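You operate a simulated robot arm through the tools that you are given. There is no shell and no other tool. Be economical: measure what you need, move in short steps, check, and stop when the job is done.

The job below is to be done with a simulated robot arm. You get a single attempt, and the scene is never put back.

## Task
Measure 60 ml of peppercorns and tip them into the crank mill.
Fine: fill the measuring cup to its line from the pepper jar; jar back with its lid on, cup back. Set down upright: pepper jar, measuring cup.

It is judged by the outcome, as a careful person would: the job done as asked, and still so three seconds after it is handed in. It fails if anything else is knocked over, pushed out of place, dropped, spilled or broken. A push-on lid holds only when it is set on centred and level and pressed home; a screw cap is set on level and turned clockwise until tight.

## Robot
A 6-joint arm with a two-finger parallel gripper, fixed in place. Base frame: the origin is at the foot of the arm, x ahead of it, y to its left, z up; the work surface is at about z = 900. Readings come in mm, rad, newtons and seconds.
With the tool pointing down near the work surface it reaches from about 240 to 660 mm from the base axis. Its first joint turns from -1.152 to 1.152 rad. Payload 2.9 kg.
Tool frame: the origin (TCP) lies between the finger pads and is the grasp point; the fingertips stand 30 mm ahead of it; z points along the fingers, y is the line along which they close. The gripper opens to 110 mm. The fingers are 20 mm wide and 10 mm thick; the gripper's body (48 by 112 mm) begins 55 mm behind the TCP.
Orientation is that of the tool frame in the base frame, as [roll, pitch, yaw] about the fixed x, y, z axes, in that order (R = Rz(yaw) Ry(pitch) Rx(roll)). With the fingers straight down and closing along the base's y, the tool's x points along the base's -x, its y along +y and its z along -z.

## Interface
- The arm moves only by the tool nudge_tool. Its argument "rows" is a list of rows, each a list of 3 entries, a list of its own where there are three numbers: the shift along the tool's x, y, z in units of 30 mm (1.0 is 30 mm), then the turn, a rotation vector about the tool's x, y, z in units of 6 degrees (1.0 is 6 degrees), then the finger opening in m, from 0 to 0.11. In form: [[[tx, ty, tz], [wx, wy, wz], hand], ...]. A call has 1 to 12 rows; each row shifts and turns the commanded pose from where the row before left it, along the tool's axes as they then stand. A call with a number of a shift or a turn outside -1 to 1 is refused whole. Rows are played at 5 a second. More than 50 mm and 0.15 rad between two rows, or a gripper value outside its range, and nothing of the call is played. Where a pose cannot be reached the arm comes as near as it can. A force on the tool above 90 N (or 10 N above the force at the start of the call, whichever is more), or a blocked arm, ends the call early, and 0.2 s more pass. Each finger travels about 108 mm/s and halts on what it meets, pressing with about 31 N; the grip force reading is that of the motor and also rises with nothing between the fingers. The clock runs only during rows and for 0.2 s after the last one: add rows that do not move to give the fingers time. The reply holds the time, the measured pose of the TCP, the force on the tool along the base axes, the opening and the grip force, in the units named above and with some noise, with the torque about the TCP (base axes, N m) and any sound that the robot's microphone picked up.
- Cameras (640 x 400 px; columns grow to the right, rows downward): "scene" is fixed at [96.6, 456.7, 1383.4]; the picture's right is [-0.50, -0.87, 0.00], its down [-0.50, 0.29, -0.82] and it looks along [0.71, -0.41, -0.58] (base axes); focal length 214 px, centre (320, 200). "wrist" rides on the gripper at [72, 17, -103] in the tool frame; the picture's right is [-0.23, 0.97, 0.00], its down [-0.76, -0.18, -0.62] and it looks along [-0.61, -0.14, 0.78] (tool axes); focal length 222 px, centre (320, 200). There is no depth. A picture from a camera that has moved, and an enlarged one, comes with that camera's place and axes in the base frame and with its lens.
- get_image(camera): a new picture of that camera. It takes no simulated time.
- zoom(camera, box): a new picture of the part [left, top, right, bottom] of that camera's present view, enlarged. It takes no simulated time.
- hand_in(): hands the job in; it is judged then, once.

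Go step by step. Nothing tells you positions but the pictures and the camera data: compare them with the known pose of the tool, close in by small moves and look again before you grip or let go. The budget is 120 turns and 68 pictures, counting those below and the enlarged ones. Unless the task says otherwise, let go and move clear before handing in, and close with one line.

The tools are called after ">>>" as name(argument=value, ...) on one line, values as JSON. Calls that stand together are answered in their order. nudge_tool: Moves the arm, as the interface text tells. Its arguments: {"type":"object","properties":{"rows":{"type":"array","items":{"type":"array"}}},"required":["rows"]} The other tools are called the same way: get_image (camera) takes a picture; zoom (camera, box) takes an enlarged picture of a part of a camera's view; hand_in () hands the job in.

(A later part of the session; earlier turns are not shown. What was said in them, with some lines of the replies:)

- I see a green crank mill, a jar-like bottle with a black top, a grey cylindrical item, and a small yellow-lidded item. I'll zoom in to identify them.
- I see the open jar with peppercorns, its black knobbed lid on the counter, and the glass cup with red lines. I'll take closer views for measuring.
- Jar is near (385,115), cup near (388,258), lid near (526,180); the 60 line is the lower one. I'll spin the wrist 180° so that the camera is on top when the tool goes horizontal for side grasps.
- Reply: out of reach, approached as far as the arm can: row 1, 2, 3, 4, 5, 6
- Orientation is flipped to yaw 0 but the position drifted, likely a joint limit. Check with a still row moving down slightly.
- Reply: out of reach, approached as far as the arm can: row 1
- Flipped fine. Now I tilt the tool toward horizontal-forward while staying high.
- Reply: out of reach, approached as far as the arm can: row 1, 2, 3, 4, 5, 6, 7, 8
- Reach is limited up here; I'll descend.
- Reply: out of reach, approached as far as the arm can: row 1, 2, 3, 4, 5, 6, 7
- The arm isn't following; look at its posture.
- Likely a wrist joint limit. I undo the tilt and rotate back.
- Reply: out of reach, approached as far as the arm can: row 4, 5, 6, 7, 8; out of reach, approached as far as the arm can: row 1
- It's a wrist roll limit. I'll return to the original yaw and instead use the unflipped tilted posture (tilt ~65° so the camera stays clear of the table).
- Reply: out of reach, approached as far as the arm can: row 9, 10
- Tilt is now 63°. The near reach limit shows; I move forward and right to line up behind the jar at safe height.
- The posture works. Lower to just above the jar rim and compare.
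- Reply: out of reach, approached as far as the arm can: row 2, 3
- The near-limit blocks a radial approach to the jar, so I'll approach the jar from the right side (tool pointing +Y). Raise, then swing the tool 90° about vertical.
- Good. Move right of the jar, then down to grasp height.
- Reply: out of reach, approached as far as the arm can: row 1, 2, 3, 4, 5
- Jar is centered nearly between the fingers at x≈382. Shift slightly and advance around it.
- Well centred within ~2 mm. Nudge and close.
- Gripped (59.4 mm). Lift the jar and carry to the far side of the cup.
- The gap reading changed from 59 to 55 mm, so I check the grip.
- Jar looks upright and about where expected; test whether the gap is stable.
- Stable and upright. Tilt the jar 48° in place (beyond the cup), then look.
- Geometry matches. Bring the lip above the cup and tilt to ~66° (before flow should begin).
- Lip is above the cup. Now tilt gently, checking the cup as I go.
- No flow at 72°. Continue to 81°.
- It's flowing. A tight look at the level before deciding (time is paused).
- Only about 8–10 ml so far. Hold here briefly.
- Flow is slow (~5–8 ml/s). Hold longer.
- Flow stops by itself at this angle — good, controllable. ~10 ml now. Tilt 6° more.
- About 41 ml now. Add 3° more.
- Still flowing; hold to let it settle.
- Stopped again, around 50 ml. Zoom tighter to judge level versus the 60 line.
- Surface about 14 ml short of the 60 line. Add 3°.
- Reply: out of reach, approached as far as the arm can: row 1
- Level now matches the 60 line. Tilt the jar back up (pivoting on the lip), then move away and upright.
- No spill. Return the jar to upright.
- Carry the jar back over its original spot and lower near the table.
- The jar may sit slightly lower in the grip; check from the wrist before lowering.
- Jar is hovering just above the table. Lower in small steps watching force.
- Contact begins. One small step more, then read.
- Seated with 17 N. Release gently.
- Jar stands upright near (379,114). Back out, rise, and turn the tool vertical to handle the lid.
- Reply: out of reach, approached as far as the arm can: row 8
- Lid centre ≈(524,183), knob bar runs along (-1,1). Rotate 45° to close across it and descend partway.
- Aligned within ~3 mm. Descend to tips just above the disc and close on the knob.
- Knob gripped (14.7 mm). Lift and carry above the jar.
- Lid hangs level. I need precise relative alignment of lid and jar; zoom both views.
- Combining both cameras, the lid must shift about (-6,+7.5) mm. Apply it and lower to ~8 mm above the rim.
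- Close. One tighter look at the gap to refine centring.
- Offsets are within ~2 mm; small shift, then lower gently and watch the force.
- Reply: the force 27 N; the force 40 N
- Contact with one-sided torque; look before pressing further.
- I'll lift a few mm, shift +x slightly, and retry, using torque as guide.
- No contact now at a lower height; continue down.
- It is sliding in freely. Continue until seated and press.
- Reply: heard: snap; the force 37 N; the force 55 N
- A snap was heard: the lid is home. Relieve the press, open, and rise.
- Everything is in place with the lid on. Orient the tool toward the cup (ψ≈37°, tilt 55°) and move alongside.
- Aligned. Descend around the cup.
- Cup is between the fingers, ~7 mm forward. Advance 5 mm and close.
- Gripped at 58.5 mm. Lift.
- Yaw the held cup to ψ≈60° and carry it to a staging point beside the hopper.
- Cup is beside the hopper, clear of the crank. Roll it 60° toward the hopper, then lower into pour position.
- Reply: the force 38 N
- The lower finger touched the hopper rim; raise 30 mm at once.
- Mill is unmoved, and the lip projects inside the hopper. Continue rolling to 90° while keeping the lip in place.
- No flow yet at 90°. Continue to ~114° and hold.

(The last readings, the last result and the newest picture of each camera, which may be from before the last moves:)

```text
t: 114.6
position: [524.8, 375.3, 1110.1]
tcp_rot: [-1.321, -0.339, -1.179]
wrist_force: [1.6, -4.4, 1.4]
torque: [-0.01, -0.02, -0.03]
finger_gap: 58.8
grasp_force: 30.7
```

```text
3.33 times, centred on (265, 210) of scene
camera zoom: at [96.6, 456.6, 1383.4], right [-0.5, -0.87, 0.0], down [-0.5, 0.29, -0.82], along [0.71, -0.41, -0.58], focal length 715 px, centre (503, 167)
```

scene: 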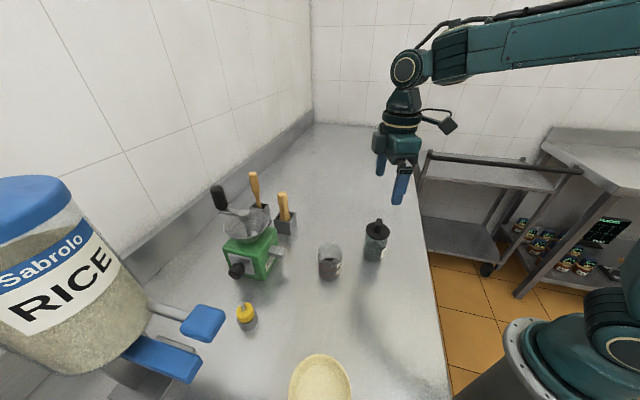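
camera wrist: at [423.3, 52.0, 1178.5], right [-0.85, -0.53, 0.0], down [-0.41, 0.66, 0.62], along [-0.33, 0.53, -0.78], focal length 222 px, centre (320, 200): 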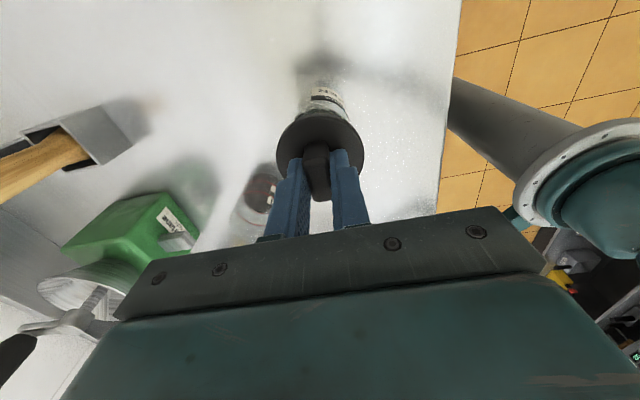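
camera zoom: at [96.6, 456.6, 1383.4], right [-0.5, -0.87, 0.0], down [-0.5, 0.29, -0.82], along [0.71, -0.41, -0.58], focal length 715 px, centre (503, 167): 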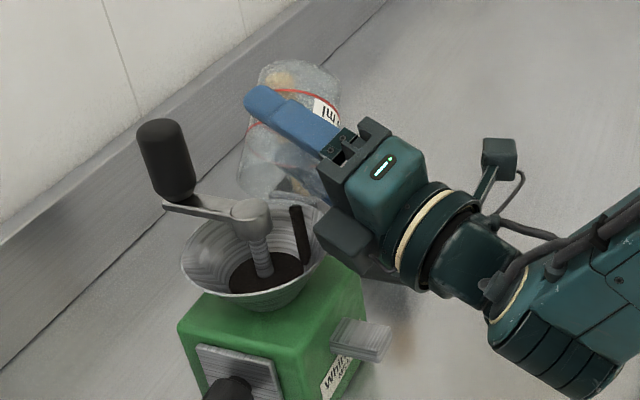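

Pouring cleanly into the hopper. Slight side force hints at near-contact with the hub, so ease back/up a few mm and roll to ~126° to empty.

>>> nudge_tool(rows=[[[0.132, -0.152, -0.07], [0, 0, 0], 0.035], [[0, 0, 0], [0, 0, 0], 0.035], [[0, 0, 0], [0, 0, 0], 0.035], [[0, 0, 0], [0, 0, 0], 0.035], [[-0.09, -0.05, -0.063], [0.574, 0, -0.819], 0.035], [[0, 0, 0], [0, 0, 0], 0.035], [[-0.09, -0.05, -0.063], [0.574, 0, -0.819], 0.035], [[0, 0, 0], [0, 0, 0], 0.035], [[0, 0, 0], [0, 0, 0], 0.035], [[0, 0, 0], [0, 0, 0], 0.035], [[0, 0, 0], [0, 0, 0], 0.035]])

>>> zoom(camera="scene", box=[205, 150, 325, 270])

```text
t: 117.0
position: [516.3, 374.9, 1115.7]
tcp_rot: [-1.178, -0.501, -1.235]
wrist_force: [-0.6, -1.2, -0.9]
torque: [-0.04, -0.02, 0.01]
finger_gap: 58.4
grasp_force: 30.9
```

```text
3.33 times, centred on (265, 210) of scene
camera zoom: at [96.6, 456.8, 1383.4], right [-0.5, -0.87, 0.0], down [-0.5, 0.29, -0.82], along [0.71, -0.41, -0.58], focal length 715 px, centre (503, 167)
```

zoom: 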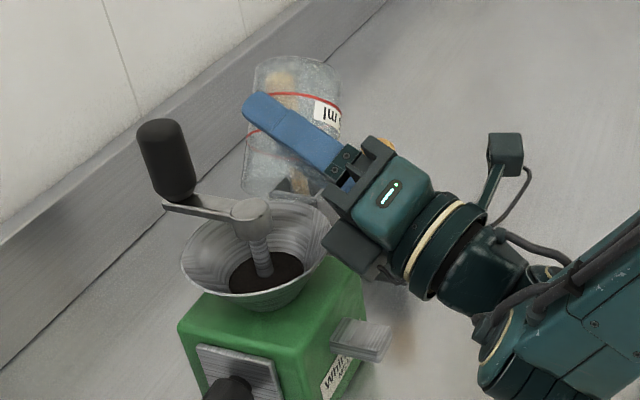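

Hopper has the pepper; the cup looks empty. One more small roll to be sure, then rise, move away and roll upright.

>>> nudge_tool(rows=[[[-0.04, -0.02, -0.03], [0.574, 0, -0.819], 0.035], [[0, 0, 0], [0, 0, 0], 0.035], [[0, 0, 0], [0, 0, 0], 0.035], [[0, 0, 0], [0, 0, 0], 0.035], [[0.548, -0.743, 0.384], [0, 0, 0], 0.035], [[0.507, 0.557, 0.356], [0, 0, 0], 0.035], [[0, 0, 0], [-0.574, 0, 0.819], 0.035], [[0, 0, 0], [-0.574, 0, 0.819], 0.035], [[0, 0, 0], [-0.574, 0, 0.819], 0.035], [[0, 0, 0], [-0.574, 0, 0.819], 0.035], [[0, 0, 0], [-0.574, 0, 0.819], 0.035], [[0, 0, 0], [-0.574, 0, 0.819], 0.035]])

>>> nudge_tool(rows=[[[0, 0, 0], [-0.574, 0, 0.819], 0.035], [[0, 0, 0], [-0.574, 0, 0.819], 0.035], [[0, 0, 0], [-0.574, 0, 0.819], 0.035], [[0, 0, 0], [-0.574, 0, 0.819], 0.035], [[0, 0, 0], [-0.574, 0, 0.819], 0.035], [[0, 0, 0], [-0.574, 0, 0.819], 0.035], [[0, 0, 0], [-0.574, 0, 0.819], 0.035], [[0, 0, 0], [-0.574, 0, 0.819], 0.035], [[0, 0, 0], [-0.574, 0, 0.819], 0.035], [[0, 0, 0], [-0.574, 0, 0.819], 0.035], [[0, 0, 0], [-0.574, 0, 0.819], 0.035], [[0, 0, 0], [-0.574, 0, 0.819], 0.035]])

```text
t: 119.6
position: [536.3, 363.6, 1144.4]
tcp_rot: [-1.514, -0.082, -1.138]
wrist_force: [-0.4, 0.7, -0.7]
torque: [-0.01, 0.06, -0.01]
finger_gap: 58.4
grasp_force: 30.9
```

```text
t: 122.2
position: [535.1, 363.1, 1143.5]
tcp_rot: [-2.487, 0.847, -1.574]
wrist_force: [0.6, 0.2, -0.8]
torque: [0.02, -0.02, 0.0]
finger_gap: 58.0
grasp_force: 30.7
```

>>> nudge_tool(rows=[[[0, 0, 0], [-0.574, 0, 0.819], 0.035], [[0, 0, 0], [-0.574, 0, 0.819], 0.035], [[0, 0, 0], [-0.574, 0, 0.819], 0.035], [[0, 0, 0], [-0.574, 0, 0.819], 0.035], [[0, 0, 0], [0, 0, 0], 0.035]])

```text
t: 123.4
position: [536.7, 364.6, 1144.9]
tcp_rot: [3.139, 0.959, -2.094]
wrist_force: [-0.4, -0.1, -1.3]
torque: [-0.03, 0.02, -0.01]
finger_gap: 55.2
grasp_force: 30.6
```

Carry the cup back over its spot and restore the original yaw.

>>> nudge_tool(rows=[[[0.457, 0.37, -0.653], [0, 0, 0], 0.035], [[0.457, 0.37, -0.653], [0, 0, 0], 0.035], [[0.457, 0.37, -0.653], [0, 0, 0], 0.035], [[0.457, 0.37, -0.653], [0, 0, 0], 0.035], [[0.457, 0.37, -0.653], [0, 0, 0], 0.035], [[0.457, 0.37, -0.653], [0, 0, 0], 0.035], [[0.457, 0.37, -0.653], [0, 0, 0], 0.035], [[0, 0, 0], [0.775, 0, 0.543], 0.035], [[0, 0, 0], [0.775, 0, 0.543], 0.035], [[0, 0, 0], [0.775, 0, 0.543], 0.035], [[0, 0, 0], [0.775, 0, 0.543], 0.035], [[0, 0, 0], [0, 0, 0], 0.035]])

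>>> nudge_tool(rows=[[[0.75, 0, 0.525], [0, 0, 0], 0.035], [[0.75, 0, 0.525], [0, 0, 0], 0.035], [[0.75, 0, 0.525], [0, 0, 0], 0.035], [[0.75, 0, 0.525], [0, 0, 0], 0.035], [[0.75, 0, 0.525], [0, 0, 0], 0.035], [[0.6, 0, 0.42], [0, 0, 0], 0.035], [[0, 0, 0], [0, 0, 0], 0.035]])

>>> zoom(camera="scene", box=[280, 200, 400, 290])

```text
t: 126.0
position: [384.9, 257.5, 1146.2]
tcp_rot: [3.14, 0.96, -2.492]
wrist_force: [0.0, -0.2, -0.4]
torque: [-0.04, 0.02, 0.0]
finger_gap: 55.0
grasp_force: 30.9
```

```text
t: 127.6
position: [387.8, 258.0, 984.4]
tcp_rot: [3.141, 0.957, -2.492]
wrist_force: [-0.2, 0.3, -1.6]
torque: [0.01, 0.0, 0.0]
finger_gap: 54.9
grasp_force: 31.2
```

```text
4.44 times, centred on (340, 245) of scene
camera zoom: at [96.6, 456.8, 1383.4], right [-0.5, -0.87, 0.0], down [-0.5, 0.29, -0.82], along [0.71, -0.41, -0.58], focal length 953 px, centre (231, 0)
```

zoom: 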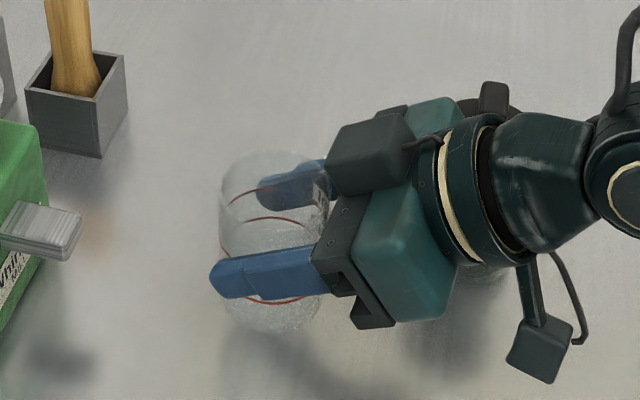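

Cup upright and empty, ~30 mm above the table. Lower gently.

>>> nudge_tool(rows=[[[0.27, 0, 0.19], [0, 0, 0], 0.035], [[0.25, 0, 0.175], [0, 0, 0], 0.035], [[0, 0, 0], [0, 0, 0], 0.035]])

>>> nudge_tool(rows=[[[0.055, 0, 0.038], [0, 0, 0], 0.035], [[0.055, 0, 0.038], [0, 0, 0], 0.035], [[0, 0, 0], [0, 0, 0], 0.035]])

>>> nudge_tool(rows=[[[0.055, 0, 0.038], [0, 0, 0], 0.035], [[0.055, 0, 0.038], [0, 0, 0], 0.035], [[0, 0, 0], [0, 0, 0], 0.035]])

```text
t: 128.4
position: [387.9, 258.5, 968.4]
tcp_rot: [3.141, 0.959, -2.491]
wrist_force: [0.2, -0.4, -2.6]
torque: [-0.03, -0.01, -0.03]
finger_gap: 55.0
grasp_force: 31.3
```

```text
t: 129.2
position: [386.4, 258.6, 963.6]
tcp_rot: [3.139, 0.96, -2.493]
wrist_force: [0.8, 0.1, -1.6]
torque: [0.0, -0.02, -0.02]
finger_gap: 55.0
grasp_force: 31.1
```

```text
t: 130.0
position: [385.8, 258.5, 958.8]
tcp_rot: [-3.141, 0.959, -2.49]
wrist_force: [0.6, -0.8, -0.5]
torque: [0.02, -0.03, -0.01]
finger_gap: 54.9
grasp_force: 31.4
```

>>> nudge_tool(rows=[[[0.04, 0, 0.028], [0, 0, 0], 0.035], [[0.03, 0, 0.02], [0, 0, 0], 0.035], [[0, 0, 0], [0, 0, 0], 0.035]])

>>> nudge_tool(rows=[[[0.03, 0, 0.02], [0, 0, 0], 0.035], [[0.03, 0, 0.02], [0, 0, 0], 0.035], [[0, 0, 0], [0, 0, 0], 0.035]])

```text
t: 130.8
position: [385.5, 258.1, 956.4]
tcp_rot: [3.142, 0.96, -2.491]
wrist_force: [1.1, -0.5, -1.5]
torque: [-0.01, 0.03, 0.01]
finger_gap: 54.8
grasp_force: 31.5
```

```text
t: 131.6
position: [386.7, 258.2, 956.3]
tcp_rot: [-3.141, 0.963, -2.489]
wrist_force: [-3.1, -1.0, 12.2]
torque: [-0.06, 0.11, 0.03]
finger_gap: 54.8
grasp_force: 30.8
```

Cup is on the table (12 N). Release slowly.

>>> nudge_tool(rows=[[[0, 0, 0], [0, 0, 0], 0.054], [[0, 0, 0], [0, 0, 0], 0.057], [[0, 0, 0], [0, 0, 0], 0.061], [[0, 0, 0], [0, 0, 0], 0.066], [[0, 0, 0], [0, 0, 0], 0.08], [[0, 0, 0], [0, 0, 0], 0.1], [[0, 0, 0], [0, 0, 0], 0.11], [[0, 0, 0], [0, 0, 0], 0.11]])

>>> zoom(camera="scene", box=[280, 200, 400, 290])

```text
t: 133.4
position: [385.3, 258.4, 955.3]
tcp_rot: [3.142, 0.96, -2.491]
wrist_force: [-0.3, -0.1, 0.8]
torque: [-0.02, -0.04, -0.01]
finger_gap: 110.1
grasp_force: 0.0
```

```text
4.44 times, centred on (340, 245) of scene
camera zoom: at [96.6, 456.7, 1383.4], right [-0.5, -0.87, 0.0], down [-0.5, 0.29, -0.82], along [0.71, -0.41, -0.58], focal length 953 px, centre (231, 0)
```

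zoom: 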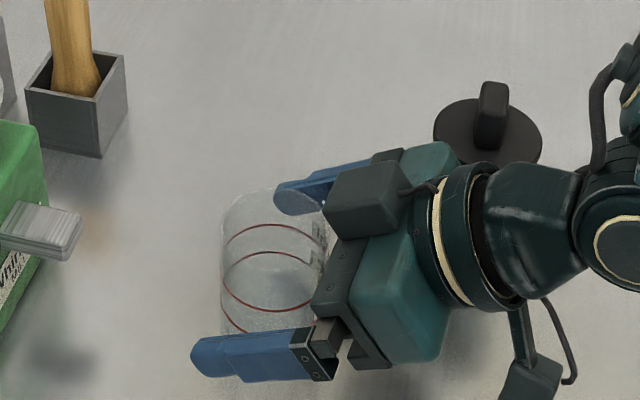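

Cup stands upright where it was. Back off slightly and rise clear.

>>> nudge_tool(rows=[[[0.115, 0, -0.164], [0, 0, 0], 0.11], [[-0.35, 0, -0.245], [0, 0, 0], 0.11], [[-0.7, 0, -0.49], [0, 0, 0], 0.11], [[-0.7, 0, -0.49], [0, 0, 0], 0.11], [[-0.7, 0, -0.49], [0, 0, 0], 0.11], [[-0.7, 0, -0.49], [0, 0, 0], 0.11], [[-0.7, 0, -0.49], [0, 0, 0], 0.11], [[-0.7, 0, -0.49], [0, 0, 0], 0.11], [[-0.7, 0, -0.49], [0, 0, 0], 0.11], [[0, 0, 0], [0, 0, 0], 0.11]])

>>> zoom(camera="scene", box=[200, 150, 420, 300])

```text
t: 135.6
position: [380.0, 252.2, 1147.2]
tcp_rot: [-3.14, 0.961, -2.492]
wrist_force: [0.1, 0.5, 0.6]
torque: [0.01, -0.06, -0.01]
finger_gap: 110.1
grasp_force: 0.0
```

```text
2.67 times, centred on (310, 225) of scene
camera zoom: at [96.6, 456.7, 1383.4], right [-0.5, -0.87, 0.0], down [-0.5, 0.29, -0.82], along [0.71, -0.41, -0.58], focal length 572 px, centre (347, 133)
```

zoom: 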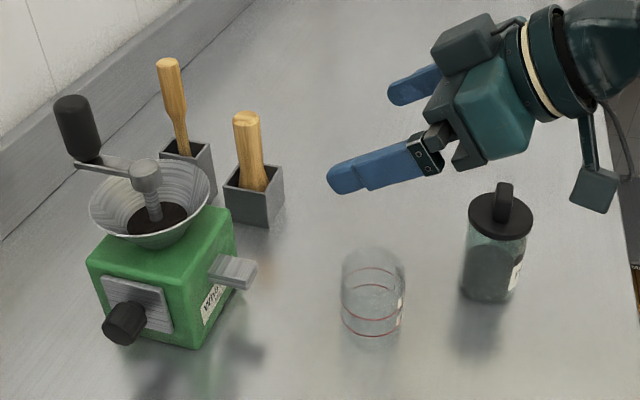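

Everything looks as it should: pepper in the mill hopper, the cup empty and upright in its place, the jar upright with its lid on, no spill, and the arm clear. I'm handing in.

>>> hand_in()

```text
The job is handed in.
```

The job is handed in: I filled the cup to its 60 ml line, judging the level by camera, and tipped it into the crank mill. The jar is back with its lid snapped on, and the cup is back upright in its place. One gripper finger briefly touched the hopper rim during the pour, but the mill did not move and nothing spilled.
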